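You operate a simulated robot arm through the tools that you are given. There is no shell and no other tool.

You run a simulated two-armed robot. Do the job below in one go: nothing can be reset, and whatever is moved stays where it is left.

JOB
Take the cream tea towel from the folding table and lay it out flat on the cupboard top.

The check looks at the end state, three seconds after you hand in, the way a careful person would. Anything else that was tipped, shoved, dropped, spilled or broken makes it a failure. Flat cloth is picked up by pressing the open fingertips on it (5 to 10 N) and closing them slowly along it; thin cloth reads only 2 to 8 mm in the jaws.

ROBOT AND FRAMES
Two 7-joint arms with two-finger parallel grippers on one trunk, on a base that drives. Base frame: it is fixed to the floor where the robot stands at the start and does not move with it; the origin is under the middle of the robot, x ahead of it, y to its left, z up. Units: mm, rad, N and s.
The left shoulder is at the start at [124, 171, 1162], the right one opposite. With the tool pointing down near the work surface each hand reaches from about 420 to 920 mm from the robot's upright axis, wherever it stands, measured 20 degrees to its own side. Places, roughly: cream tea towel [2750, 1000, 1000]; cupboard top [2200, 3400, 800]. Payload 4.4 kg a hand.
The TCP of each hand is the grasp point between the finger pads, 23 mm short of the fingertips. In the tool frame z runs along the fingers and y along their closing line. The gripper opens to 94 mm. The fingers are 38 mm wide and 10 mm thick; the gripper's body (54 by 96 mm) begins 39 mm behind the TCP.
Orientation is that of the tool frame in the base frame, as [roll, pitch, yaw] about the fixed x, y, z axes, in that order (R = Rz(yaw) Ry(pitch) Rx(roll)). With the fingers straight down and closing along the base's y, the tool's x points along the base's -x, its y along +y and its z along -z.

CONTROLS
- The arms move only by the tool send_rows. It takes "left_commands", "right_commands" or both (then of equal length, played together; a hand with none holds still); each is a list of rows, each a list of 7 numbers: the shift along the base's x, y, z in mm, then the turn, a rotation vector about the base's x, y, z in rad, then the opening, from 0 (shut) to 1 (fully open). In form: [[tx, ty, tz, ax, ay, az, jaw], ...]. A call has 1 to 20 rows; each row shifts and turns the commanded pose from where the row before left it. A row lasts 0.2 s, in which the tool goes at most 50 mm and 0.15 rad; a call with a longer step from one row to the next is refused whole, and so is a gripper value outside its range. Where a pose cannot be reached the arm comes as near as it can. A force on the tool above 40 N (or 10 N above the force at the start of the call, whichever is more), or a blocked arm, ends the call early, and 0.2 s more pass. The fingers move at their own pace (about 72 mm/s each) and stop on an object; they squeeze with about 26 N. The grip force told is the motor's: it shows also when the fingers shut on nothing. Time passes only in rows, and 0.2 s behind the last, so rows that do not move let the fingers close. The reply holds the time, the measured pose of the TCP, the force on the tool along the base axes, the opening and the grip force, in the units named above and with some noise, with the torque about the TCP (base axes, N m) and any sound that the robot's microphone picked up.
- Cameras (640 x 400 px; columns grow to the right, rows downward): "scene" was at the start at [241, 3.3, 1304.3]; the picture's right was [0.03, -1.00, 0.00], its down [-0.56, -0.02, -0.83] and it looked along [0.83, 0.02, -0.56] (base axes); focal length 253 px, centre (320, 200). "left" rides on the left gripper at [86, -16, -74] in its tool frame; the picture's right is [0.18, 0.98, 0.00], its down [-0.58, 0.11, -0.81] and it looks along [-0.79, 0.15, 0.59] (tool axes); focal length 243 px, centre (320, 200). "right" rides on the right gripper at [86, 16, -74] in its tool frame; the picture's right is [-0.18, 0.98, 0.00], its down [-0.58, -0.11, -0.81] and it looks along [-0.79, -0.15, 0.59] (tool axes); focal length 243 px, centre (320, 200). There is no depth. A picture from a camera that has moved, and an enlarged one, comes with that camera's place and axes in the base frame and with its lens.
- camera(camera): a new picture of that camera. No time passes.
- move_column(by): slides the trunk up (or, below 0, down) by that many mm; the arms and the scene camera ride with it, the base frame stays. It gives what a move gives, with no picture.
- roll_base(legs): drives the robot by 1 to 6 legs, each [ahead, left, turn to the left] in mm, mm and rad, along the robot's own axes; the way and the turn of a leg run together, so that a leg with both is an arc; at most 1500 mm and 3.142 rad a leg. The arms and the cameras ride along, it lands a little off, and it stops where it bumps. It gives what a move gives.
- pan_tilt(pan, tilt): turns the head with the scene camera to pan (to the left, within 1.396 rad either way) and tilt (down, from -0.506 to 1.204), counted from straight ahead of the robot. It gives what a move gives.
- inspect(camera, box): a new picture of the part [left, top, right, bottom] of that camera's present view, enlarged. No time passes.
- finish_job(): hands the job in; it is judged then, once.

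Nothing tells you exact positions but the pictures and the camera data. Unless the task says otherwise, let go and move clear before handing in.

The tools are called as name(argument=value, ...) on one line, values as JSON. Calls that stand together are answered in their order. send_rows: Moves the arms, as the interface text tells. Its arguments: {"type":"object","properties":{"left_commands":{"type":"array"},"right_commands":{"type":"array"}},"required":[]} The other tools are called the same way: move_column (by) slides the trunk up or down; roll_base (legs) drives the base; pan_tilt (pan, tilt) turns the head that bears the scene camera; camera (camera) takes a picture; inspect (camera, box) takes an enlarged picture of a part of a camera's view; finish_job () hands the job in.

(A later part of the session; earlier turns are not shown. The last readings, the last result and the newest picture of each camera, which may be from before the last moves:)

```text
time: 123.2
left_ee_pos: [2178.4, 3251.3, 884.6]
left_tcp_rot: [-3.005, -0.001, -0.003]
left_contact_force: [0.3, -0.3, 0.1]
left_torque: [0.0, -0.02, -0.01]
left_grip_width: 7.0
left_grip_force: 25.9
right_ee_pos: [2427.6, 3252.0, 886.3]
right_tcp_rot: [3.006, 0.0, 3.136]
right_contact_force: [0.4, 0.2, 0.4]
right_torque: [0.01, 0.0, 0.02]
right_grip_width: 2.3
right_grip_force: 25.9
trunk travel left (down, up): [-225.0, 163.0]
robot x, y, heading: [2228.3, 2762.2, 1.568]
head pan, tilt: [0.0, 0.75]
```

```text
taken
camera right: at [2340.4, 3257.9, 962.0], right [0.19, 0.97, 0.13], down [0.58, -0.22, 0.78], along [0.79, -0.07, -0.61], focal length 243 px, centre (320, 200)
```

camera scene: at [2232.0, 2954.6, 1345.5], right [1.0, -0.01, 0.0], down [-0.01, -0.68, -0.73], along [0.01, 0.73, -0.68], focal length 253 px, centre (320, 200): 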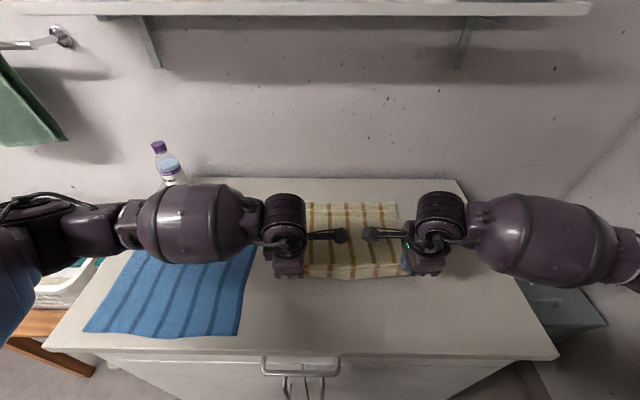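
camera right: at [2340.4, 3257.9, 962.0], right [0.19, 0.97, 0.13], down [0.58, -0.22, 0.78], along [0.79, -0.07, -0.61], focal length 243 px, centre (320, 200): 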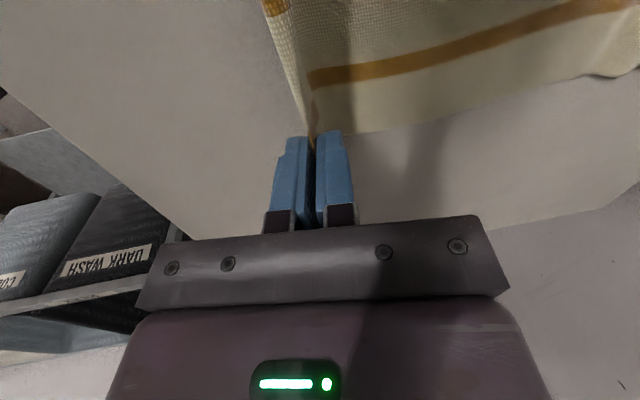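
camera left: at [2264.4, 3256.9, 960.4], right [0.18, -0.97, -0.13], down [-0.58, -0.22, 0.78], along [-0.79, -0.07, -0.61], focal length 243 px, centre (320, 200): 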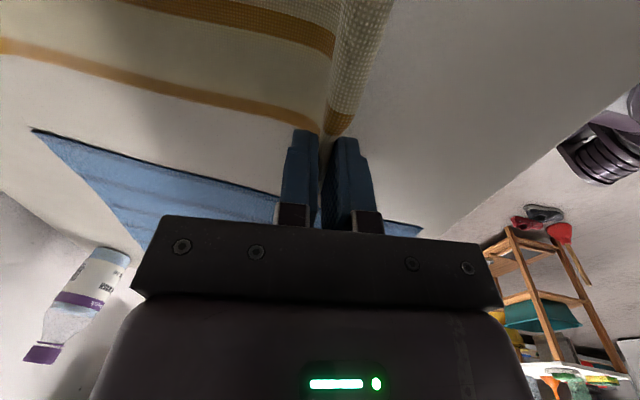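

send_rows(left_commands=[[0, -9, -9, -0.034, 0, 0, 0], [0, -9, -9, -0.034, 0, 0, 0], [0, -9, -9, -0.034, 0, 0, 0], [0, -7, -7, -0.034, 0, 0, 0], [0, -3, -2.5, 0, 0, 0, 0], [0, 0, 0, 0, 0, 0, 0]], right_commands=[[0, -9, -9, -0.034, 0, 0, 0], [0, -9, -9, -0.034, 0, 0, 0], [0, -9, -9, -0.034, 0, 0, 0], [0, -7, -8, -0.034, 0, 0, 0], [0, -3, -3, 0, 0, 0, 0], [0, 0, 0, 0, 0, 0, 0]])

inspect(camera="scene", box=[240, 190, 480, 310])

camera(camera="left")

camera(camera="right")

```text
time: 124.6
left_ee_pos: [2177.4, 3215.6, 847.6]
left_tcp_rot: [-3.14, 0.0, -0.002]
left_contact_force: [-0.1, 0.1, 0.3]
left_torque: [-0.01, -0.02, 0.0]
left_grip_width: 6.7
left_grip_force: 26.4
right_ee_pos: [2427.1, 3215.2, 847.8]
right_tcp_rot: [-3.141, 0.0, 3.141]
right_contact_force: [0.0, -0.2, 0.4]
right_torque: [0.05, -0.01, 0.02]
right_grip_width: 2.6
right_grip_force: 25.9
trunk travel left (down, up): [-225.0, 163.0]
robot x, y, heading: [2231.0, 2765.2, 1.561]
head pan, tilt: [0.0, 0.75]
```

```text
2.67 times, centred on (360, 250) of scene
camera zoom: at [2232.0, 2954.6, 1345.6], right [1.0, -0.01, 0.0], down [-0.01, -0.68, -0.73], along [0.01, 0.73, -0.68], focal length 675 px, centre (213, 67)
```

zoom: 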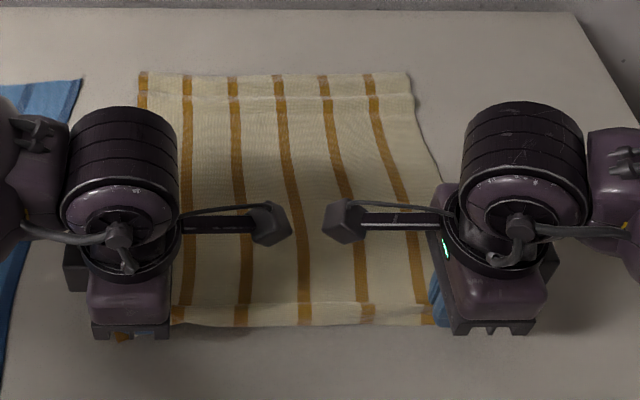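

```text
taken
camera left: at [2264.3, 3230.5, 921.9], right [0.18, -0.98, 0.0], down [-0.58, -0.11, 0.81], along [-0.79, -0.15, -0.59], focal length 243 px, centre (320, 200)
```

left: 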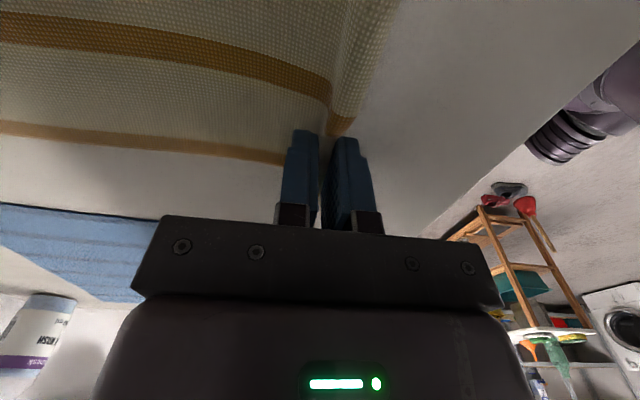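

```text
taken
camera right: at [2340.4, 3231.4, 922.8], right [0.19, 0.98, 0.0], down [0.58, -0.11, 0.81], along [0.79, -0.15, -0.59], focal length 243 px, centre (320, 200)
```

right: 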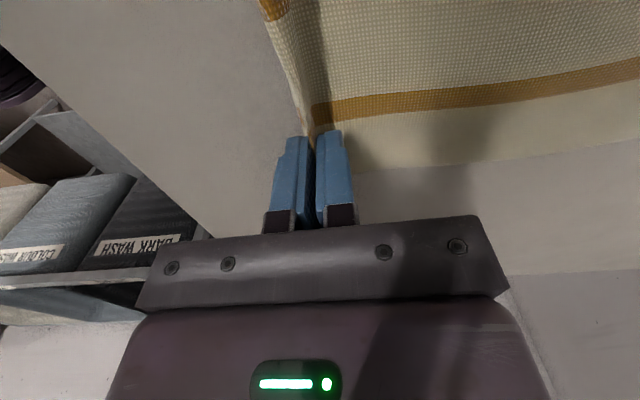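

The towel is laid out with its far edge at y≈3505. I press lightly and open the fingers while sliding back, so the pinched ridge spreads flat toward me.

send_rows(left_commands=[[0, 0, -1.5, 0, 0, 0, 0], [0, 0, -1.5, 0, 0, 0, 0], [0, 0, -0.5, 0, 0, 0, 0], [0, 0, 0, 0, 0, 0, 0]], right_commands=[[0, 0, -1.5, 0, 0, 0, 0], [0, 0, -1.5, 0, 0, 0, 0], [0, 0, -0.5, 0, 0, 0, 0], [0, 0, 0, 0, 0, 0, 0]])

```text
time: 125.6
left_ee_pos: [2177.6, 3215.0, 843.4]
left_tcp_rot: [-3.14, 0.0, -0.001]
left_contact_force: [0.2, -0.5, 6.6]
left_torque: [-0.06, -0.01, -0.02]
left_grip_width: 7.0
left_grip_force: 25.9
right_ee_pos: [2426.5, 3214.9, 845.7]
right_tcp_rot: [-3.141, 0.0, 3.139]
right_contact_force: [-0.6, 1.2, 1.8]
right_torque: [0.05, 0.0, -0.04]
right_grip_width: 2.7
right_grip_force: 26.7
trunk travel left (down, up): [-225.0, 163.0]
robot x, y, heading: [2230.9, 2761.0, 1.562]
head pan, tilt: [0.0, 0.75]
```

send_rows(left_commands=[[0, 0, 0, 0, 0, 0, 0.06], [0, -1.5, 0, 0, 0, 0, 0.1], [0, -1.5, 0, 0, 0, 0, 0.13], [0, -1.5, 0, 0, 0, 0, 0.16], [0, -1.5, 0, 0, 0, 0, 0.19], [0, -1.5, 0, 0, 0, 0, 0.22], [0, -1.5, 0, 0, 0, 0, 0.25], [0, -1.5, 0, 0, 0, 0, 0.28], [0, -1.5, 0, 0, 0, 0, 0.31], [0, -1.5, 0, 0, 0, 0, 0.34], [0, -1.5, 0, 0, 0, 0, 0.37], [0, -1.5, 0, 0, 0, 0, 0.4], [0, -1.5, 0, 0, 0, 0, 0.43], [0, -1.5, 0, 0, 0, 0, 0.46], [0, -1.5, 0, 0, 0, 0, 0.49], [0, -1.5, 0, 0, 0, 0, 0.52], [0, -1, 0, 0, 0, 0, 0.54], [0, 0, 0, 0, 0, 0, 0.54]], right_commands=[[0, 0, -0.8, 0, 0, 0, 0.03], [0, -1.5, 0, 0, 0, 0, 0.06], [0, -1.5, 0, 0, 0, 0, 0.09], [0, -1.5, 0, 0, 0, 0, 0.12], [0, -1.5, 0, 0, 0, 0, 0.15], [0, -1.5, 0, 0, 0, 0, 0.18], [0, -1.5, 0, 0, 0, 0, 0.21], [0, -1.5, 0, 0, 0, 0, 0.25], [0, -1.5, 0, 0, 0, 0, 0.28], [0, -1.5, 0, 0, 0, 0, 0.32], [0, -1.5, 0, 0, 0, 0, 0.36], [0, -1.5, 0, 0, 0, 0, 0.39], [0, -1.5, 0, 0, 0, 0, 0.42], [0, -1.5, 0, 0, 0, 0, 0.45], [0, -1.5, 0, 0, 0, 0, 0.48], [0, -1.5, 0, 0, 0, 0, 0.51], [0, -1, 0, 0, 0, 0, 0.54], [0, 0, 0, 0, 0, 0, 0.54]])

inspect(camera="scene", box=[240, 190, 480, 310])

camera(camera="left")

camera(camera="right")

```text
time: 129.4
left_ee_pos: [2178.6, 3191.9, 845.5]
left_tcp_rot: [-3.141, -0.001, -0.003]
left_contact_force: [3.3, 3.5, 11.3]
left_torque: [-0.18, -0.17, 0.12]
left_grip_width: 49.6
left_grip_force: 0.0
right_ee_pos: [2427.3, 3191.8, 845.0]
right_tcp_rot: [3.141, 0.0, 3.139]
right_contact_force: [-1.8, 1.2, 8.4]
right_torque: [0.26, 0.0, 0.09]
right_grip_width: 51.1
right_grip_force: 0.2
trunk travel left (down, up): [-225.0, 163.0]
robot x, y, heading: [2228.2, 2765.1, 1.564]
head pan, tilt: [0.0, 0.75]
```

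```text
2.67 times, centred on (360, 250) of scene
camera zoom: at [2232.0, 2953.9, 1345.7], right [1.0, -0.01, 0.0], down [-0.01, -0.68, -0.73], along [0.01, 0.73, -0.68], focal length 675 px, centre (213, 67)
```

zoom: 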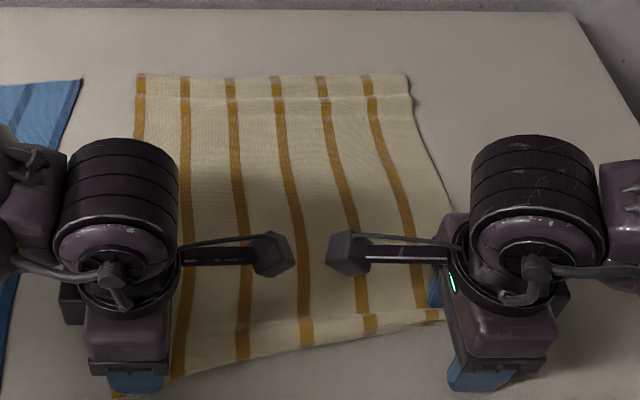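

```text
taken
camera left: at [2264.6, 3206.9, 919.1], right [0.18, -0.98, 0.0], down [-0.58, -0.11, 0.81], along [-0.79, -0.15, -0.59], focal length 243 px, centre (320, 200)
```

left: 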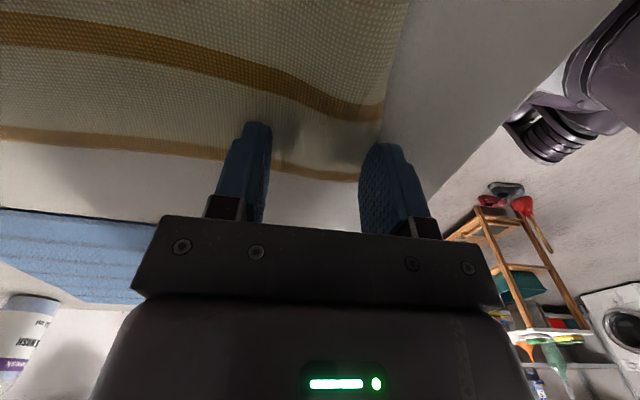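

```text
taken
camera right: at [2340.3, 3207.2, 919.1], right [0.19, 0.98, 0.0], down [0.58, -0.11, 0.81], along [0.79, -0.15, -0.59], focal length 243 px, centre (320, 200)
```

right: 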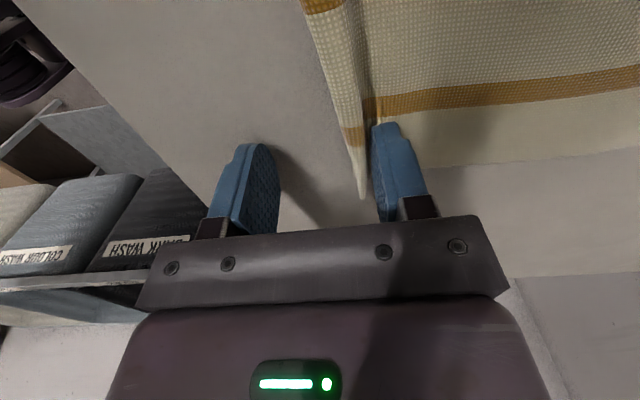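

The left side flattened nicely; on the right the near finger slipped off the strip, so a ridge still stands there. I raise both hands and look.

send_rows(left_commands=[[0, 0, 5, 0, 0, 0, 0.54], [0, 0, 10, 0, 0, 0, 0.54], [0, 0, 20, 0, 0, 0, 0.54], [0, 0, 25, 0, 0, 0, 0.54], [0, 0, 25, 0, 0, 0, 0.54]], right_commands=[[0, 0, 5, 0, 0, 0, 0.54], [0, 0, 10, 0, 0, 0, 0.54], [0, 0, 20, 0, 0, 0, 0.54], [0, 0, 25, 0, 0, 0, 0.54], [0, 0, 25, 0, 0, 0, 0.54]])

inspect(camera="scene", box=[240, 190, 480, 310])

camera(camera="left")

inspect(camera="right", box=[240, 0, 560, 200])

```text
time: 130.6
left_ee_pos: [2178.7, 3190.8, 930.1]
left_tcp_rot: [-3.139, -0.001, -0.003]
left_contact_force: [-0.6, -0.8, 0.6]
left_torque: [-0.01, 0.04, -0.02]
left_grip_width: 50.9
left_grip_force: 0.0
right_ee_pos: [2427.8, 3190.7, 930.5]
right_tcp_rot: [3.139, -0.001, 3.138]
right_contact_force: [0.5, -0.3, -0.1]
right_torque: [0.01, 0.0, 0.0]
right_grip_width: 50.8
right_grip_force: 0.2
trunk travel left (down, up): [-225.0, 163.0]
robot x, y, heading: [2226.7, 2759.9, 1.56]
head pan, tilt: [0.0, 0.75]
```

```text
2.67 times, centred on (360, 250) of scene
camera zoom: at [2232.0, 2954.2, 1345.7], right [1.0, -0.01, 0.0], down [-0.01, -0.68, -0.73], along [0.01, 0.73, -0.68], focal length 675 px, centre (213, 67)
```

zoom: 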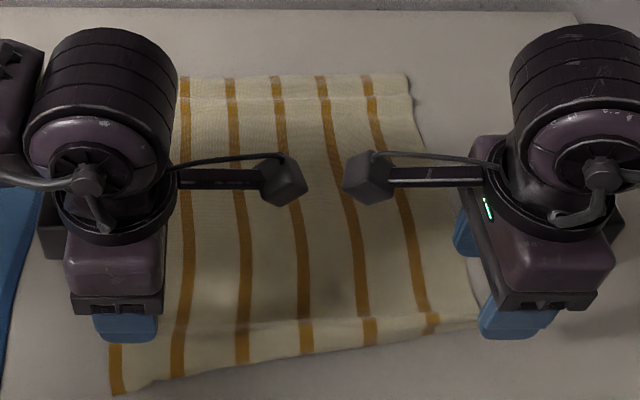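

```text
taken
camera left: at [2265.2, 3207.1, 1003.9], right [0.18, -0.98, 0.0], down [-0.58, -0.11, 0.81], along [-0.79, -0.15, -0.59], focal length 243 px, centre (320, 200)
```

left: 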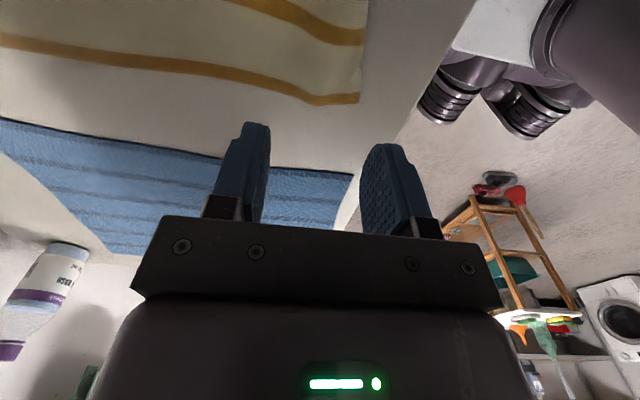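

```text
2.00 times, centred on (400, 100) of right
camera zoom: at [2340.5, 3207.2, 1004.6], right [0.19, 0.98, 0.0], down [0.58, -0.11, 0.81], along [0.79, -0.15, -0.59], focal length 485 px, centre (160, 400)
```

zoom: 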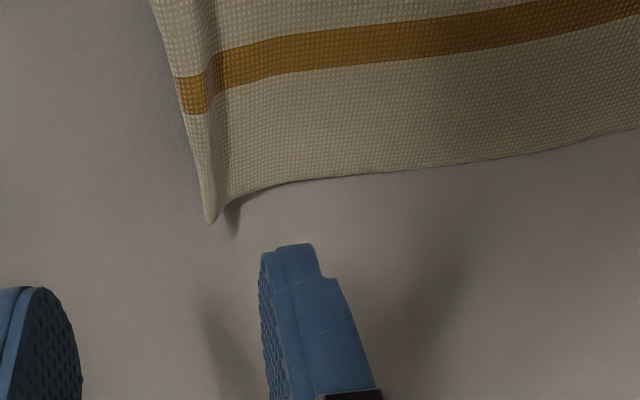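

send_rows(left_commands=[[0, 0, 30, 0, 0, 0, 0.54], [0, 0, 35, 0, 0, 0, 0.54], [0, 0, 35, 0, 0, 0, 0.54], [0, 0, 35, 0, 0, 0, 0.54], [0, 0, 35, 0, 0, 0, 0.54]], right_commands=[[0, 0, 30, 0, 0, 0, 0.54], [0, 0, 35, 0, 0, 0, 0.54], [0, 0, 35, 0, 0, 0, 0.54], [0, 0, 35, 0, 0, 0, 0.54], [0, 0, 35, 0, 0, 0, 0.54]])

pan_tilt(pan=0.0, tilt=1.0)

camera(camera="scene")

inspect(camera="scene", box=[270, 110, 430, 230])

camera(camera="right")

```text
time: 131.8
left_ee_pos: [2178.3, 3192.0, 1101.4]
left_tcp_rot: [-3.14, 0.0, -0.001]
left_contact_force: [-0.2, 0.2, -0.1]
left_torque: [0.04, 0.05, -0.04]
left_grip_width: 50.9
left_grip_force: 0.1
right_ee_pos: [2427.0, 3190.2, 1100.8]
right_tcp_rot: [-3.141, -0.001, 3.139]
right_contact_force: [0.4, -0.2, -0.3]
right_torque: [0.01, 0.02, 0.01]
right_grip_width: 50.8
right_grip_force: 0.1
trunk travel left (down, up): [-225.0, 163.0]
robot x, y, heading: [2232.0, 2763.8, 1.568]
head pan, tilt: [0.0, 0.75]
```

```text
time: 132.6
left_ee_pos: [2177.8, 3192.1, 1100.9]
left_tcp_rot: [-3.141, 0.001, -0.002]
left_contact_force: [-0.4, 0.9, -0.4]
left_torque: [-0.02, -0.03, 0.01]
left_grip_width: 50.8
left_grip_force: 0.1
right_ee_pos: [2427.3, 3190.4, 1099.0]
right_tcp_rot: [-3.141, -0.001, 3.138]
right_contact_force: [-0.4, 0.9, 0.4]
right_torque: [0.01, -0.02, 0.01]
right_grip_width: 51.0
right_grip_force: 0.0
trunk travel left (down, up): [-225.0, 163.0]
robot x, y, heading: [2234.8, 2765.9, 1.559]
head pan, tilt: [0.0, 1.0]
```

```text
taken
camera scene: at [2231.9, 2941.4, 1326.5], right [1.0, -0.01, 0.0], down [-0.01, -0.84, -0.54], along [0.0, 0.54, -0.84], focal length 253 px, centre (320, 200)
```

scene: 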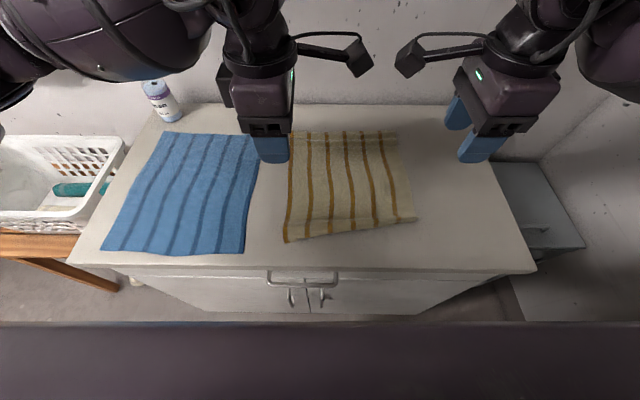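

```text
3.33 times, centred on (350, 170) of scene
camera zoom: at [2231.9, 2941.4, 1326.5], right [1.0, -0.01, 0.0], down [-0.01, -0.84, -0.54], along [0.0, 0.54, -0.84], focal length 844 px, centre (220, 300)
```

zoom: 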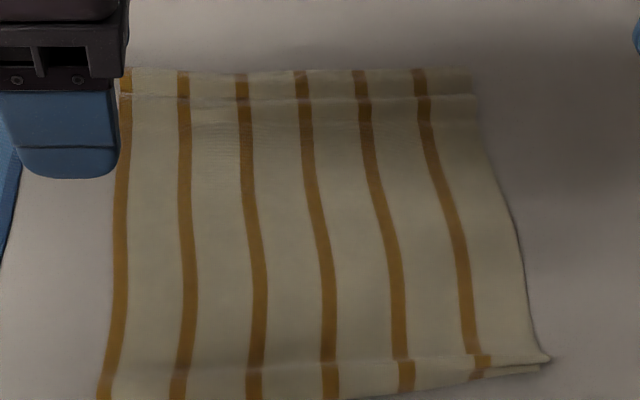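

```text
taken
camera right: at [2340.5, 3207.1, 1173.7], right [0.19, 0.98, 0.0], down [0.58, -0.11, 0.81], along [0.79, -0.15, -0.59], focal length 243 px, centre (320, 200)
```

right: 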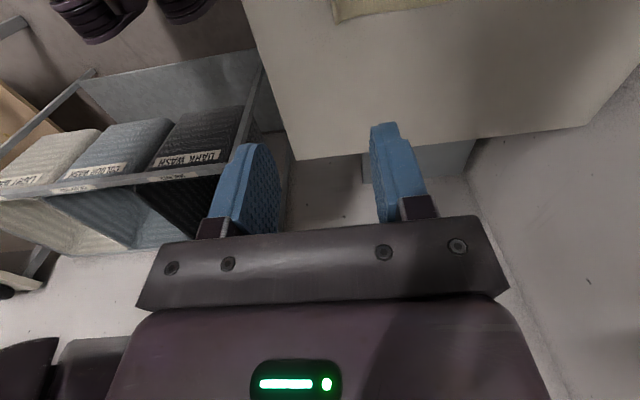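

inspect(camera="scene", box=[270, 195, 430, 250])

inspect(camera="scene", box=[360, 195, 430, 240])

inspect(camera="scene", box=[285, 120, 405, 170])

```text
4.00 times, centred on (350, 222) of scene
camera zoom: at [2231.9, 2941.4, 1326.5], right [1.0, -0.01, 0.0], down [-0.01, -0.84, -0.54], along [0.0, 0.54, -0.84], focal length 1012 px, centre (200, 110)
```

zoom: 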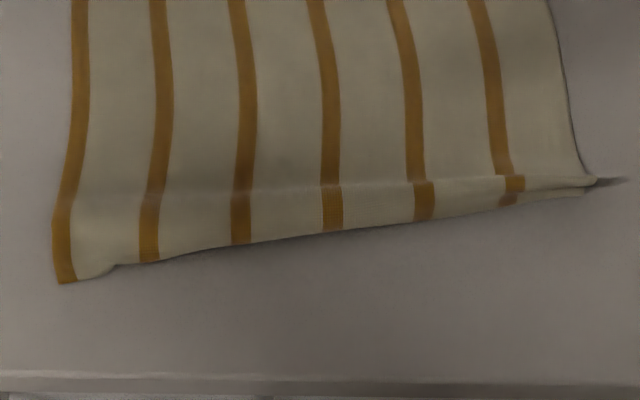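

```text
8.89 times, centred on (395, 218) of scene
camera zoom: at [2231.9, 2941.4, 1326.5], right [1.0, -0.01, 0.0], down [-0.01, -0.84, -0.54], along [0.0, 0.54, -0.84], focal length 2249 px, centre (-347, 44)
```

zoom: 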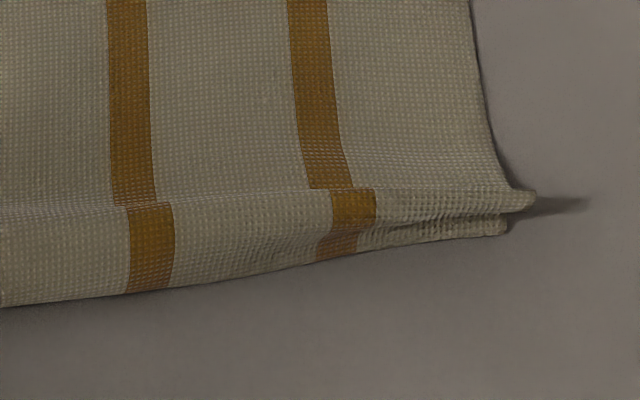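

```text
5.33 times, centred on (345, 145) of scene
camera zoom: at [2231.9, 2941.4, 1326.5], right [1.0, -0.01, 0.0], down [-0.01, -0.84, -0.54], along [0.0, 0.54, -0.84], focal length 1350 px, centre (187, 493)
```

zoom: 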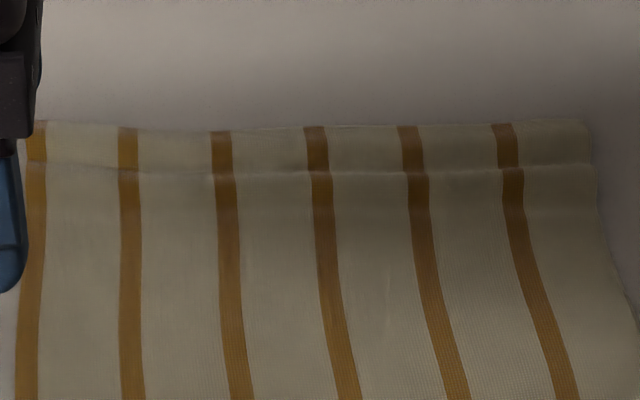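

On the right the ridge has flopped into a small pleat over the free strip, whose edge is exposed by about 20 mm around x≈2390. I'll press closed fingertips on that strip and drag it toward me.

send_rows(right_commands=[[-6, 2, -30, 0, 0, 0, 0.2], [-6, 2, -35, 0, 0, 0, 0], [-6, 2, -35, 0, 0, 0, 0], [-6, 2, -35, 0, 0, 0, 0], [-6, 2, -35, 0, 0, 0, 0], [-6, 1.5, -30, 0, 0, 0, 0], [0, 0, -20, 0, 0, 0, 0], [0, 0, -10, 0, 0, 0, 0], [0, 0, -10, 0, 0, 0, 0], [0, 0, -8, 0, 0, 0, 0], [0, 0, 0, 0, 0, 0, 0]])

inspect(camera="scene", box=[320, 170, 460, 260])

camera(camera="right")

```text
time: 135.0
left_ee_pos: [2177.6, 3193.0, 1100.6]
left_tcp_rot: [-3.14, 0.0, -0.002]
left_contact_force: [0.5, 0.1, 0.6]
left_torque: [0.0, -0.01, 0.01]
left_grip_width: 50.6
left_grip_force: 0.1
right_ee_pos: [2390.8, 3202.2, 852.3]
right_tcp_rot: [3.139, 0.0, 3.139]
right_contact_force: [0.3, 0.4, 2.4]
right_torque: [0.0, 0.03, -0.02]
right_grip_width: 0.0
right_grip_force: 25.8
trunk travel left (down, up): [-225.0, 163.0]
robot x, y, heading: [2230.9, 2763.6, 1.556]
head pan, tilt: [0.0, 1.0]
```

```text
4.44 times, centred on (390, 215) of scene
camera zoom: at [2231.8, 2941.2, 1326.5], right [1.0, -0.01, 0.0], down [-0.01, -0.84, -0.54], along [0.0, 0.54, -0.84], focal length 1125 px, centre (9, 133)
```

zoom: 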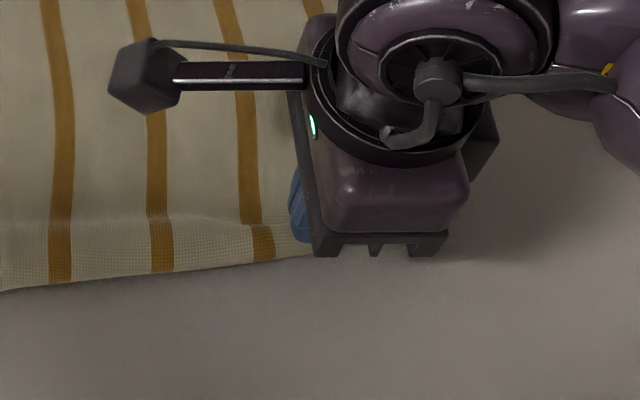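

```text
taken
camera right: at [2304.3, 3218.6, 926.0], right [0.19, 0.98, 0.0], down [0.58, -0.11, 0.81], along [0.79, -0.15, -0.59], focal length 243 px, centre (320, 200)
```

right: 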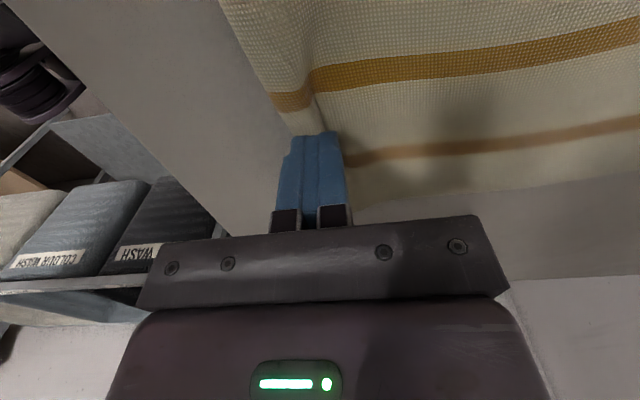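

send_rows(right_commands=[[0, -3, 2, 0, 0, 0, 0], [0, -3, 0, 0, 0, 0, 0], [0, 0, -3, 0, 0, 0, 0], [0, 0, -2, 0, 0, 0, 0], [0, 0, -2, 0, 0, 0, 0], [0, 0, -1.5, 0, 0, 0, 0], [0, 0, 0, 0, 0, 0, 0]])

inspect(camera="right", box=[200, 0, 440, 160])

```text
time: 136.6
left_ee_pos: [2176.7, 3192.5, 1099.5]
left_tcp_rot: [-3.14, 0.001, -0.002]
left_contact_force: [-0.4, -0.2, 0.2]
left_torque: [-0.02, -0.02, -0.06]
left_grip_width: 50.7
left_grip_force: 0.0
right_ee_pos: [2389.5, 3197.2, 845.4]
right_tcp_rot: [3.14, -0.001, 3.139]
right_contact_force: [0.2, 0.0, 4.8]
right_torque: [0.03, 0.0, 0.0]
right_grip_width: 0.2
right_grip_force: 26.0
trunk travel left (down, up): [-225.0, 163.0]
robot x, y, heading: [2231.3, 2763.7, 1.563]
head pan, tilt: [0.0, 1.0]
```

```text
2.50 times, centred on (320, 80) of right
camera zoom: at [2304.3, 3213.0, 919.6], right [0.19, 0.98, 0.0], down [0.58, -0.11, 0.81], along [0.79, -0.15, -0.59], focal length 606 px, centre (320, 500)
```

zoom: 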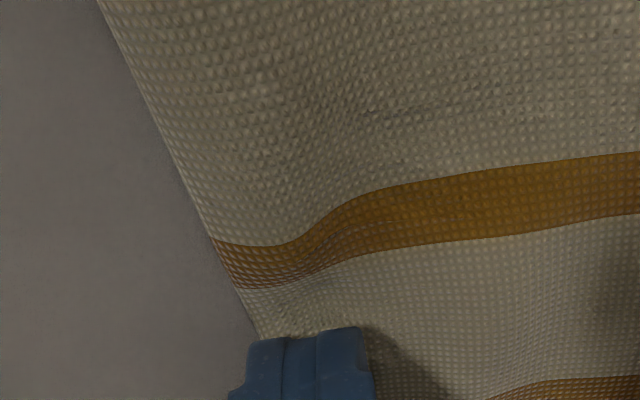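

send_rows(right_commands=[[0, -2.5, -0.4, 0, 0, 0, 0], [0, -2.5, 0, 0, 0, 0, 0], [0, -2.5, 0, 0, 0, 0, 0], [0, -2.5, 0, 0, 0, 0, 0], [0, -2.5, 0, 0, 0, 0, 0], [0, -2.5, 0, 0, 0, 0, 0], [0, -2.5, 0, 0, 0, 0, 0], [0, -2.5, 0, 0, 0, 0, 0], [0, -2.5, 0, 0, 0, 0, 0], [0, -2.5, 0, 0, 0, 0, 0], [0, -2.5, 0, 0, 0, 0, 0], [0, -2.5, 0, 0, 0, 0, 0], [0, 0, 0, 0, 0, 0, 0]])

inspect(camera="right", box=[200, 0, 440, 160])

inspect(camera="scene", box=[280, 170, 460, 260])

```text
time: 139.4
left_ee_pos: [2177.5, 3192.7, 1100.5]
left_tcp_rot: [-3.14, -0.002, -0.001]
left_contact_force: [0.9, -0.8, -0.2]
left_torque: [0.02, -0.01, 0.0]
left_grip_width: 51.0
left_grip_force: 0.0
right_ee_pos: [2391.3, 3168.0, 843.6]
right_tcp_rot: [3.14, 0.0, 3.138]
right_contact_force: [-0.6, 4.2, 17.6]
right_torque: [0.12, -0.15, 0.01]
right_grip_width: 0.0
right_grip_force: 26.0
trunk travel left (down, up): [-225.0, 163.0]
robot x, y, heading: [2233.4, 2761.0, 1.565]
head pan, tilt: [0.0, 1.0]
```

```text
2.50 times, centred on (320, 80) of right
camera zoom: at [2304.0, 3182.9, 919.2], right [0.19, 0.98, 0.0], down [0.58, -0.11, 0.81], along [0.79, -0.15, -0.59], focal length 606 px, centre (320, 500)
```

zoom: 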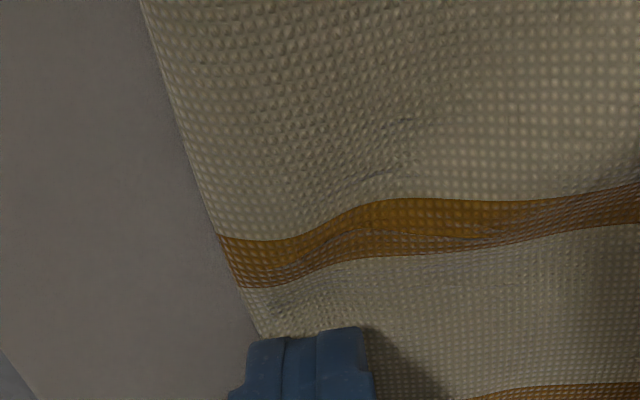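

```text
3.56 times, centred on (370, 215) of scene
camera zoom: at [2231.5, 2940.8, 1326.6], right [1.0, -0.01, 0.0], down [-0.01, -0.84, -0.54], along [0.0, 0.54, -0.84], focal length 900 px, centre (142, 147)
```

zoom: 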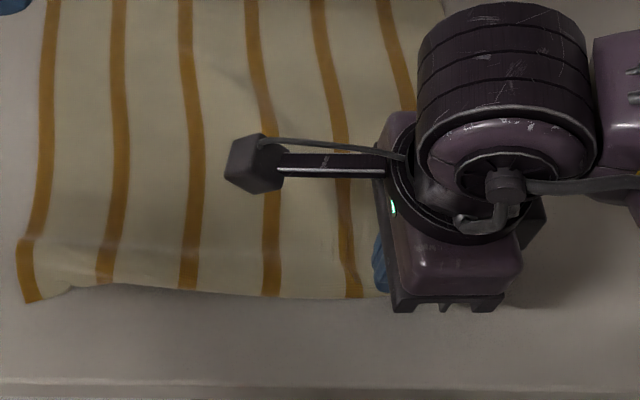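

The strip moved with the finger. I lift and check the right corner.

send_rows(right_commands=[[0, 0, 5, 0, 0, 0, 0], [0, 0, 20, 0, 0, 0, 0], [0, 0, 40, 0, 0, 0, 0], [5, 0, 45, 0, 0, 0, 0], [10, 0, 45, 0, 0, 0, 0], [10, 0, 45, 0, 0, 0, 0], [10, 0, 45, 0, 0, 0, 0]])

camera(camera="scene")

inspect(camera="scene", box=[280, 120, 440, 250])

inspect(camera="scene", box=[360, 195, 430, 240])

```text
time: 141.0
left_ee_pos: [2176.5, 3191.0, 1101.6]
left_tcp_rot: [-3.139, 0.001, -0.002]
left_contact_force: [0.2, -0.3, -0.1]
left_torque: [0.01, 0.02, 0.0]
left_grip_width: 50.7
left_grip_force: 0.1
right_ee_pos: [2426.5, 3166.2, 1089.3]
right_tcp_rot: [3.141, 0.001, 3.141]
right_contact_force: [-0.2, -0.7, -0.6]
right_torque: [0.04, 0.0, 0.01]
right_grip_width: 0.0
right_grip_force: 26.1
trunk travel left (down, up): [-225.0, 163.0]
robot x, y, heading: [2227.5, 2761.1, 1.563]
head pan, tilt: [0.0, 1.0]
```

```text
taken
camera scene: at [2231.8, 2940.8, 1326.6], right [1.0, -0.01, 0.0], down [-0.01, -0.84, -0.54], along [0.0, 0.54, -0.84], focal length 253 px, centre (320, 200)
```

scene: 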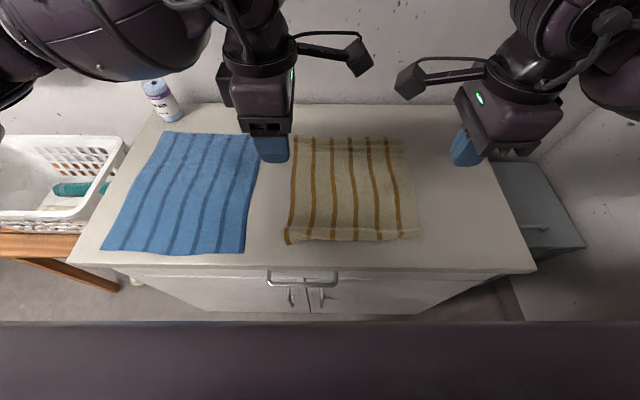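

```text
3.08 times, centred on (360, 185) of scene
camera zoom: at [2231.8, 2940.8, 1326.6], right [1.0, -0.01, 0.0], down [-0.01, -0.84, -0.54], along [0.0, 0.54, -0.84], focal length 779 px, centre (197, 246)
```

zoom: 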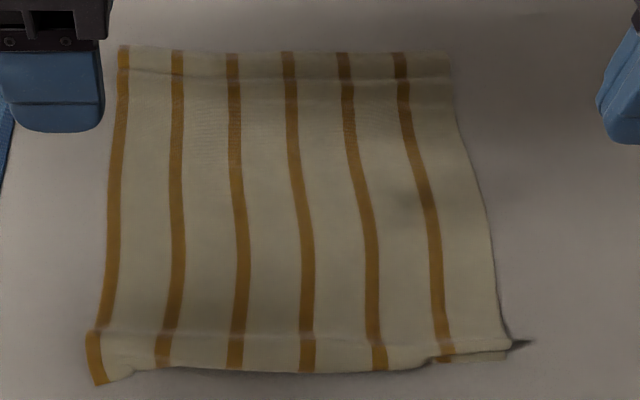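

```text
8.89 times, centred on (395, 218) of scene
camera zoom: at [2231.8, 2940.8, 1326.6], right [1.0, -0.01, 0.0], down [-0.01, -0.84, -0.54], along [0.0, 0.54, -0.84], focal length 2249 px, centre (-347, 44)
```

zoom: 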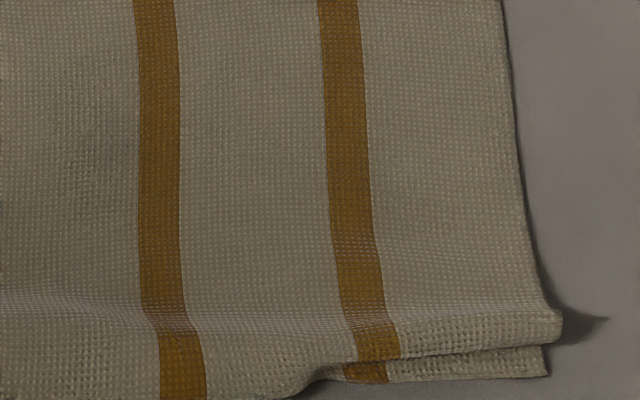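

The drag fixed the strip up to x≈2385; only the right corner still has the pleat, with its edge exposed at y≈3167–3178. I repeat the press-and-drag there.

send_rows(right_commands=[[0, 0, -40, 0, 0, 0, 0], [0, 0, -45, 0, 0, 0, 0], [0, 0, -45, 0, 0, 0, 0], [0, 0, -45, 0, 0, 0, 0], [0, 0, -30, 0, 0, 0, 0], [0, 0, -20, 0, 0, 0, 0], [0, 0, -10, 0, 0, 0, 0], [0, 0, 0, 0, 0, 0, 0]])

inspect(camera="right", box=[200, 0, 440, 160])

```text
time: 142.8
left_ee_pos: [2177.0, 3193.3, 1100.6]
left_tcp_rot: [-3.14, 0.0, -0.002]
left_contact_force: [0.1, 0.1, 0.8]
left_torque: [-0.02, 0.01, 0.01]
left_grip_width: 50.7
left_grip_force: 0.0
right_ee_pos: [2426.3, 3166.3, 853.9]
right_tcp_rot: [3.14, -0.001, 3.139]
right_contact_force: [-0.1, 0.0, 0.4]
right_torque: [-0.06, -0.02, -0.03]
right_grip_width: 0.0
right_grip_force: 26.3
trunk travel left (down, up): [-225.0, 163.0]
robot x, y, heading: [2234.1, 2761.5, 1.563]
head pan, tilt: [0.0, 1.0]
```

```text
2.50 times, centred on (320, 80) of right
camera zoom: at [2339.0, 3183.1, 928.5], right [0.19, 0.98, 0.0], down [0.58, -0.11, 0.81], along [0.79, -0.15, -0.59], focal length 606 px, centre (320, 500)
```

zoom: 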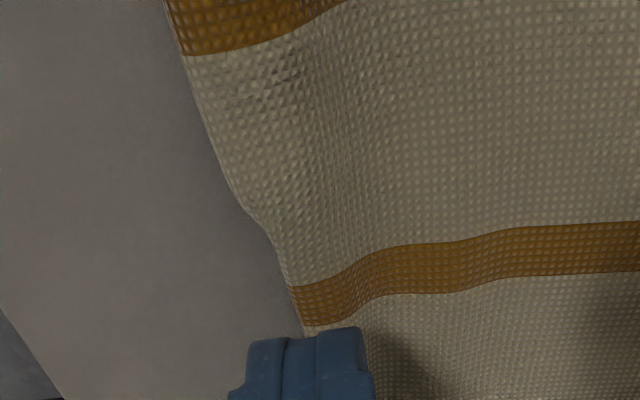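

send_rows(right_commands=[[0, -2, -3, 0, 0, 0, 0], [0, 0, -3, 0, 0, 0, 0], [0, 0, -2, 0, 0, 0, 0], [0, 0, -2, 0, 0, 0, 0], [0, 0, -0.5, 0, 0, 0, 0], [0, 0, 0, 0, 0, 0, 0]])

```text
time: 144.2
left_ee_pos: [2177.2, 3191.8, 1100.4]
left_tcp_rot: [-3.138, 0.001, -0.001]
left_contact_force: [0.5, -0.6, 0.1]
left_torque: [0.01, 0.04, 0.02]
left_grip_width: 50.8
left_grip_force: 0.1
right_ee_pos: [2426.3, 3165.5, 845.5]
right_tcp_rot: [3.137, 0.001, 3.14]
right_contact_force: [1.2, 1.1, 22.4]
right_torque: [0.18, -0.21, 0.0]
right_grip_width: 0.1
right_grip_force: 26.2
trunk travel left (down, up): [-225.0, 163.0]
robot x, y, heading: [2231.1, 2763.9, 1.562]
head pan, tilt: [0.0, 1.0]
```

send_rows(right_commands=[[0, 0, 3, 0, 0, 0, 0], [0, -4, 0, 0, 0, 0, 0], [0, 0, -1.5, 0, 0, 0, 0], [0, 0, -0.8, 0, 0, 0, 0], [0, 0, 0, 0, 0, 0, 0]])

```text
time: 145.4
left_ee_pos: [2177.7, 3191.8, 1101.8]
left_tcp_rot: [-3.141, 0.0, -0.001]
left_contact_force: [0.9, 0.2, 0.6]
left_torque: [-0.04, 0.04, 0.03]
left_grip_width: 50.6
left_grip_force: 0.0
right_ee_pos: [2425.6, 3162.1, 846.1]
right_tcp_rot: [3.138, 0.001, 3.141]
right_contact_force: [2.8, 1.6, 19.1]
right_torque: [0.12, -0.21, -0.02]
right_grip_width: 0.0
right_grip_force: 26.3
trunk travel left (down, up): [-225.0, 163.0]
robot x, y, heading: [2231.2, 2767.3, 1.558]
head pan, tilt: [0.0, 1.0]
```

send_rows(right_commands=[[0, 0, 0.8, 0, 0, 0, 0], [0, -2.5, 0, 0, 0, 0, 0], [0, -2.5, 0, 0, 0, 0, 0], [0, -2.5, 0, 0, 0, 0, 0], [0, -2.5, 0, 0, 0, 0, 0], [0, -2.5, 0, 0, 0, 0, 0], [0, -2.5, 0, 0, 0, 0, 0], [0, -2.5, 0, 0, 0, 0, 0], [0, -2.5, 0, 0, 0, 0, 0], [0, -2.5, 0, 0, 0, 0, 0], [0, 0, 0, 0, 0, 0, 0]])

inspect(camera="right", box=[200, 0, 440, 160])

inspect(camera="scene", box=[280, 120, 440, 250])

```text
time: 147.8
left_ee_pos: [2177.7, 3191.3, 1101.5]
left_tcp_rot: [-3.14, 0.0, -0.002]
left_contact_force: [-0.2, -0.4, -0.2]
left_torque: [0.0, 0.0, -0.03]
left_grip_width: 50.9
left_grip_force: 0.0
right_ee_pos: [2425.1, 3137.5, 845.7]
right_tcp_rot: [3.14, 0.002, 3.139]
right_contact_force: [0.4, 2.1, 12.8]
right_torque: [0.13, -0.14, 0.01]
right_grip_width: 0.0
right_grip_force: 25.9
trunk travel left (down, up): [-225.0, 163.0]
robot x, y, heading: [2229.5, 2764.7, 1.561]
head pan, tilt: [0.0, 1.0]
```

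```text
2.50 times, centred on (320, 80) of right
camera zoom: at [2339.0, 3154.0, 919.8], right [0.19, 0.98, 0.0], down [0.58, -0.11, 0.81], along [0.79, -0.15, -0.59], focal length 606 px, centre (320, 500)
```

zoom: 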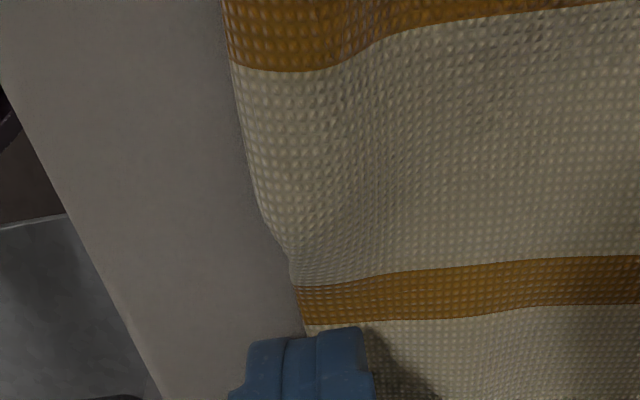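

```text
3.08 times, centred on (360, 185) of scene
camera zoom: at [2231.6, 2941.1, 1326.5], right [1.0, -0.01, 0.0], down [-0.01, -0.84, -0.54], along [0.0, 0.54, -0.84], focal length 779 px, centre (197, 246)
```

zoom: 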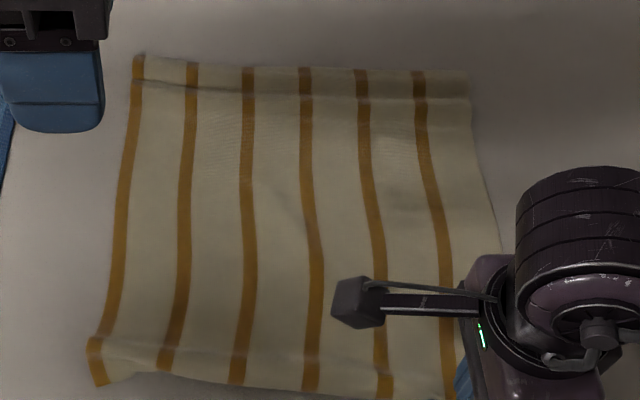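

send_rows(right_commands=[[0, 0, 5, 0, 0, 0, 0], [0, 0, 20, 0, 0, 0, 0], [0, 0, 40, 0, 0, 0, 0], [5, 0, 45, 0, 0, 0, 0], [5, 0, 45, 0, 0, 0, 0], [5, 0, 45, 0, 0, 0, 0]])

inspect(camera="scene", box=[280, 120, 440, 250])

inspect(camera="scene", box=[350, 205, 430, 255])

```text
time: 149.2
left_ee_pos: [2178.2, 3191.9, 1100.4]
left_tcp_rot: [-3.14, 0.0, -0.002]
left_contact_force: [-0.5, 0.0, 0.4]
left_torque: [0.01, 0.0, 0.02]
left_grip_width: 50.6
left_grip_force: 0.1
right_ee_pos: [2437.4, 3145.6, 1022.1]
right_tcp_rot: [-3.14, 0.0, 3.14]
right_contact_force: [0.3, 1.0, -0.2]
right_torque: [0.02, 0.01, 0.0]
right_grip_width: 0.1
right_grip_force: 26.3
right hand out of reach, approached as far as the arm can: row 5, 6
trunk travel left (down, up): [-225.0, 163.0]
robot x, y, heading: [2229.6, 2765.7, 1.563]
head pan, tilt: [0.0, 1.0]
```

```text
3.08 times, centred on (360, 185) of scene
camera zoom: at [2232.2, 2940.7, 1326.5], right [1.0, -0.01, 0.0], down [-0.01, -0.84, -0.54], along [0.0, 0.54, -0.84], focal length 779 px, centre (197, 246)
```

zoom: 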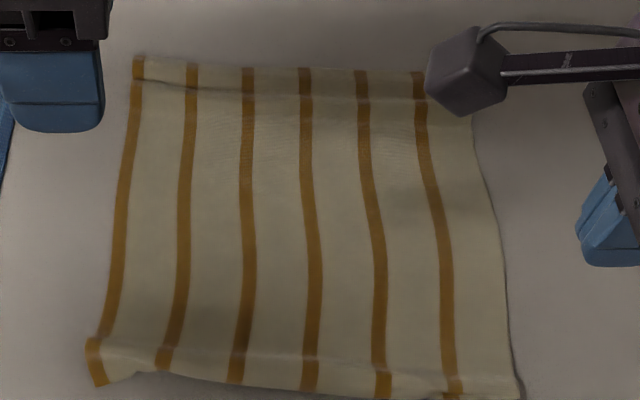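

```text
8.00 times, centred on (390, 230) of scene
camera zoom: at [2232.2, 2940.7, 1326.5], right [1.0, -0.01, 0.0], down [-0.01, -0.84, -0.54], along [0.0, 0.54, -0.84], focal length 2024 px, centre (-240, -40)
```

zoom: 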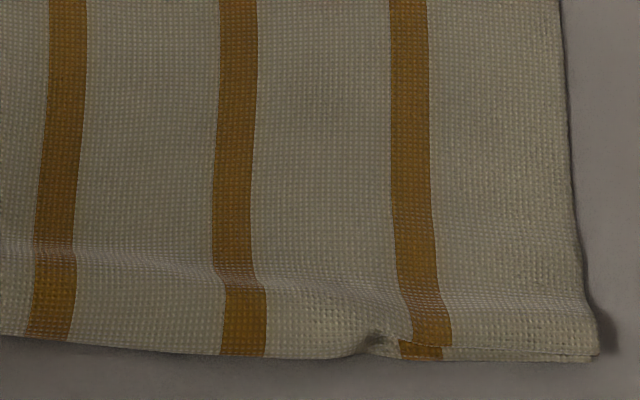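

The pleat remains at the right near corner and the towel has rotated slightly. I'll pull from the far right edge toward the back: that straightens the towel, draws the pleat open and flattens the far crease.

send_rows(right_commands=[[-3, 40, 0, 0, 0, 0, 0], [-3, 45, 0, 0, 0, 0, 0], [-3, 45, 0, 0, 0, 0, 0], [-3, 45, 0, 0, 0, 0, 0], [-3, 45, -10, 0, 0, 0, 0], [-2, 45, -20, 0, 0, 0, 0], [0, 16, -35, 0, 0, 0, 0], [0, 0, -45, 0, 0, 0, 0], [0, 0, -40, 0, 0, 0, 0], [0, 0, -15, 0, 0, 0, 0], [0, 0, 0, 0, 0, 0, 0]])

inspect(camera="right", box=[200, 0, 440, 160])

inspect(camera="scene", box=[280, 90, 460, 250])

```text
time: 151.6
left_ee_pos: [2177.5, 3192.6, 1099.8]
left_tcp_rot: [-3.14, 0.0, -0.002]
left_contact_force: [-0.4, -0.1, 0.5]
left_torque: [-0.02, 0.02, -0.01]
left_grip_width: 50.8
left_grip_force: 0.0
right_ee_pos: [2422.9, 3427.9, 855.7]
right_tcp_rot: [3.141, 0.0, 3.138]
right_contact_force: [-0.4, 0.3, 0.1]
right_torque: [0.0, -0.02, 0.01]
right_grip_width: 0.0
right_grip_force: 26.0
trunk travel left (down, up): [-225.0, 163.0]
robot x, y, heading: [2230.4, 2762.3, 1.56]
head pan, tilt: [0.0, 1.0]
```

```text
2.50 times, centred on (320, 80) of right
camera zoom: at [2335.3, 3443.8, 930.2], right [0.19, 0.98, 0.0], down [0.58, -0.11, 0.81], along [0.79, -0.15, -0.59], focal length 606 px, centre (320, 500)
```

zoom: 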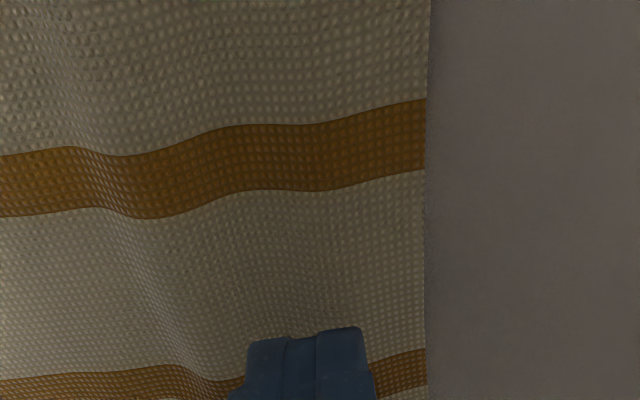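

```text
2.50 times, centred on (370, 170) of scene
camera zoom: at [2231.9, 2941.4, 1326.5], right [1.0, -0.01, 0.0], down [-0.01, -0.84, -0.54], along [0.0, 0.54, -0.84], focal length 633 px, centre (195, 275)
```

zoom: 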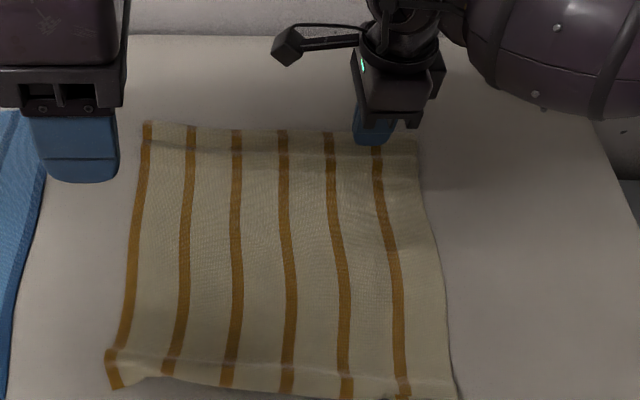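

send_rows(right_commands=[[0, 0, -5, 0, 0, 0, 0], [0, 0, -3, 0, 0, 0, 0], [0, 0, -2, 0, 0, 0, 0], [0, 0, -2, 0, 0, 0, 0], [0, 0, 0, 0, 0, 0, 0]])

```text
time: 152.8
left_ee_pos: [2178.4, 3192.7, 1100.5]
left_tcp_rot: [-3.14, 0.0, -0.001]
left_contact_force: [-0.4, 0.5, -0.1]
left_torque: [-0.01, 0.04, -0.01]
left_grip_width: 50.9
left_grip_force: 0.0
right_ee_pos: [2421.8, 3426.9, 845.6]
right_tcp_rot: [3.142, 0.0, 3.137]
right_contact_force: [-0.5, -0.1, 0.8]
right_torque: [0.02, -0.01, 0.02]
right_grip_width: 0.0
right_grip_force: 25.9
trunk travel left (down, up): [-225.0, 163.0]
robot x, y, heading: [2229.4, 2760.8, 1.561]
head pan, tilt: [0.0, 1.0]
```

send_rows(right_commands=[[0, 0, -1.5, 0, 0, 0, 0], [0, 0, -1, 0, 0, 0, 0], [0, 0, 0, 0, 0, 0, 0]])

```text
time: 153.6
left_ee_pos: [2177.7, 3191.6, 1101.1]
left_tcp_rot: [-3.138, 0.0, -0.003]
left_contact_force: [-1.2, -0.7, -0.1]
left_torque: [0.01, -0.01, -0.01]
left_grip_width: 50.7
left_grip_force: 0.1
right_ee_pos: [2421.1, 3427.0, 844.5]
right_tcp_rot: [3.138, 0.0, 3.138]
right_contact_force: [1.7, -0.3, 11.2]
right_torque: [0.04, -0.05, 0.01]
right_grip_width: 0.0
right_grip_force: 26.3
trunk travel left (down, up): [-225.0, 163.0]
robot x, y, heading: [2233.0, 2760.0, 1.562]
head pan, tilt: [0.0, 1.0]
```

send_rows(right_commands=[[0, 2.5, 0.3, 0, 0, 0, 0], [0, 2.5, 0, 0, 0, 0, 0], [0, 2.5, 0, 0, 0, 0, 0], [0, 2.5, 0, 0, 0, 0, 0], [0, 2.5, 0, 0, 0, 0, 0], [0, 2.5, 0, 0, 0, 0, 0], [0, 2.5, 0, 0, 0, 0, 0], [0, 2.5, 0, 0, 0, 0, 0], [0, 2.5, 0, 0, 0, 0, 0], [0, 2.5, 0, 0, 0, 0, 0], [0, 2.5, 0, 0, 0, 0, 0], [0, 2.5, 0, 0, 0, 0, 0], [0, 2.5, 0, 0, 0, 0, 0], [0, 2.5, 0, 0, 0, 0, 0], [0, 2.5, 0, 0, 0, 0, 0], [0, 2.5, 0, 0, 0, 0, 0], [0, 0, 0, 0, 0, 0, 0]])

inspect(camera="scene", box=[280, 90, 460, 250])

inspect(camera="scene", box=[350, 195, 430, 245])

```text
time: 157.2
left_ee_pos: [2177.2, 3190.6, 1099.7]
left_tcp_rot: [-3.138, 0.0, 0.0]
left_contact_force: [-0.1, 0.3, 0.2]
left_torque: [-0.01, -0.01, 0.01]
left_grip_width: 50.7
left_grip_force: 0.0
right_ee_pos: [2421.1, 3467.3, 844.5]
right_tcp_rot: [3.139, -0.002, 3.137]
right_contact_force: [-0.3, -4.6, 18.1]
right_torque: [-0.02, 0.03, -0.03]
right_grip_width: 0.2
right_grip_force: 26.2
trunk travel left (down, up): [-225.0, 163.0]
robot x, y, heading: [2226.2, 2766.8, 1.561]
head pan, tilt: [0.0, 1.0]
```

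```text
2.50 times, centred on (370, 170) of scene
camera zoom: at [2231.5, 2939.6, 1326.7], right [1.0, -0.01, 0.0], down [-0.01, -0.84, -0.54], along [0.0, 0.54, -0.84], focal length 633 px, centre (195, 275)
```

zoom: 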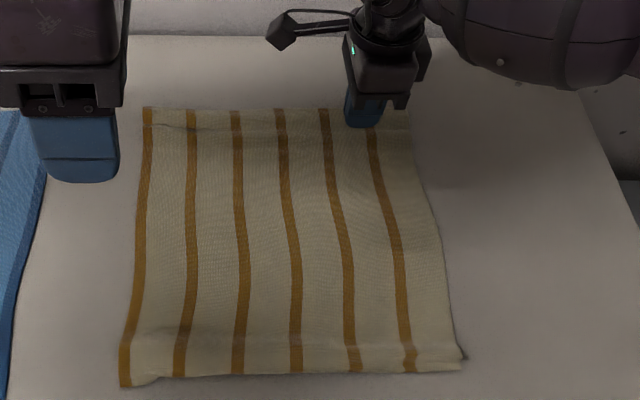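

```text
8.00 times, centred on (390, 220) of scene
camera zoom: at [2231.5, 2939.6, 1326.7], right [1.0, -0.01, 0.0], down [-0.01, -0.84, -0.54], along [0.0, 0.54, -0.84], focal length 2024 px, centre (-240, 40)
```

zoom: 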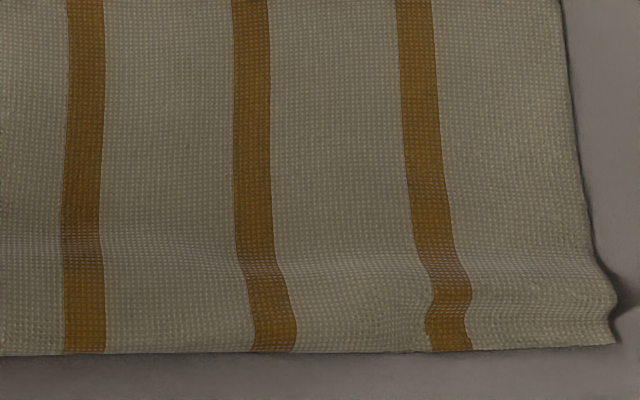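

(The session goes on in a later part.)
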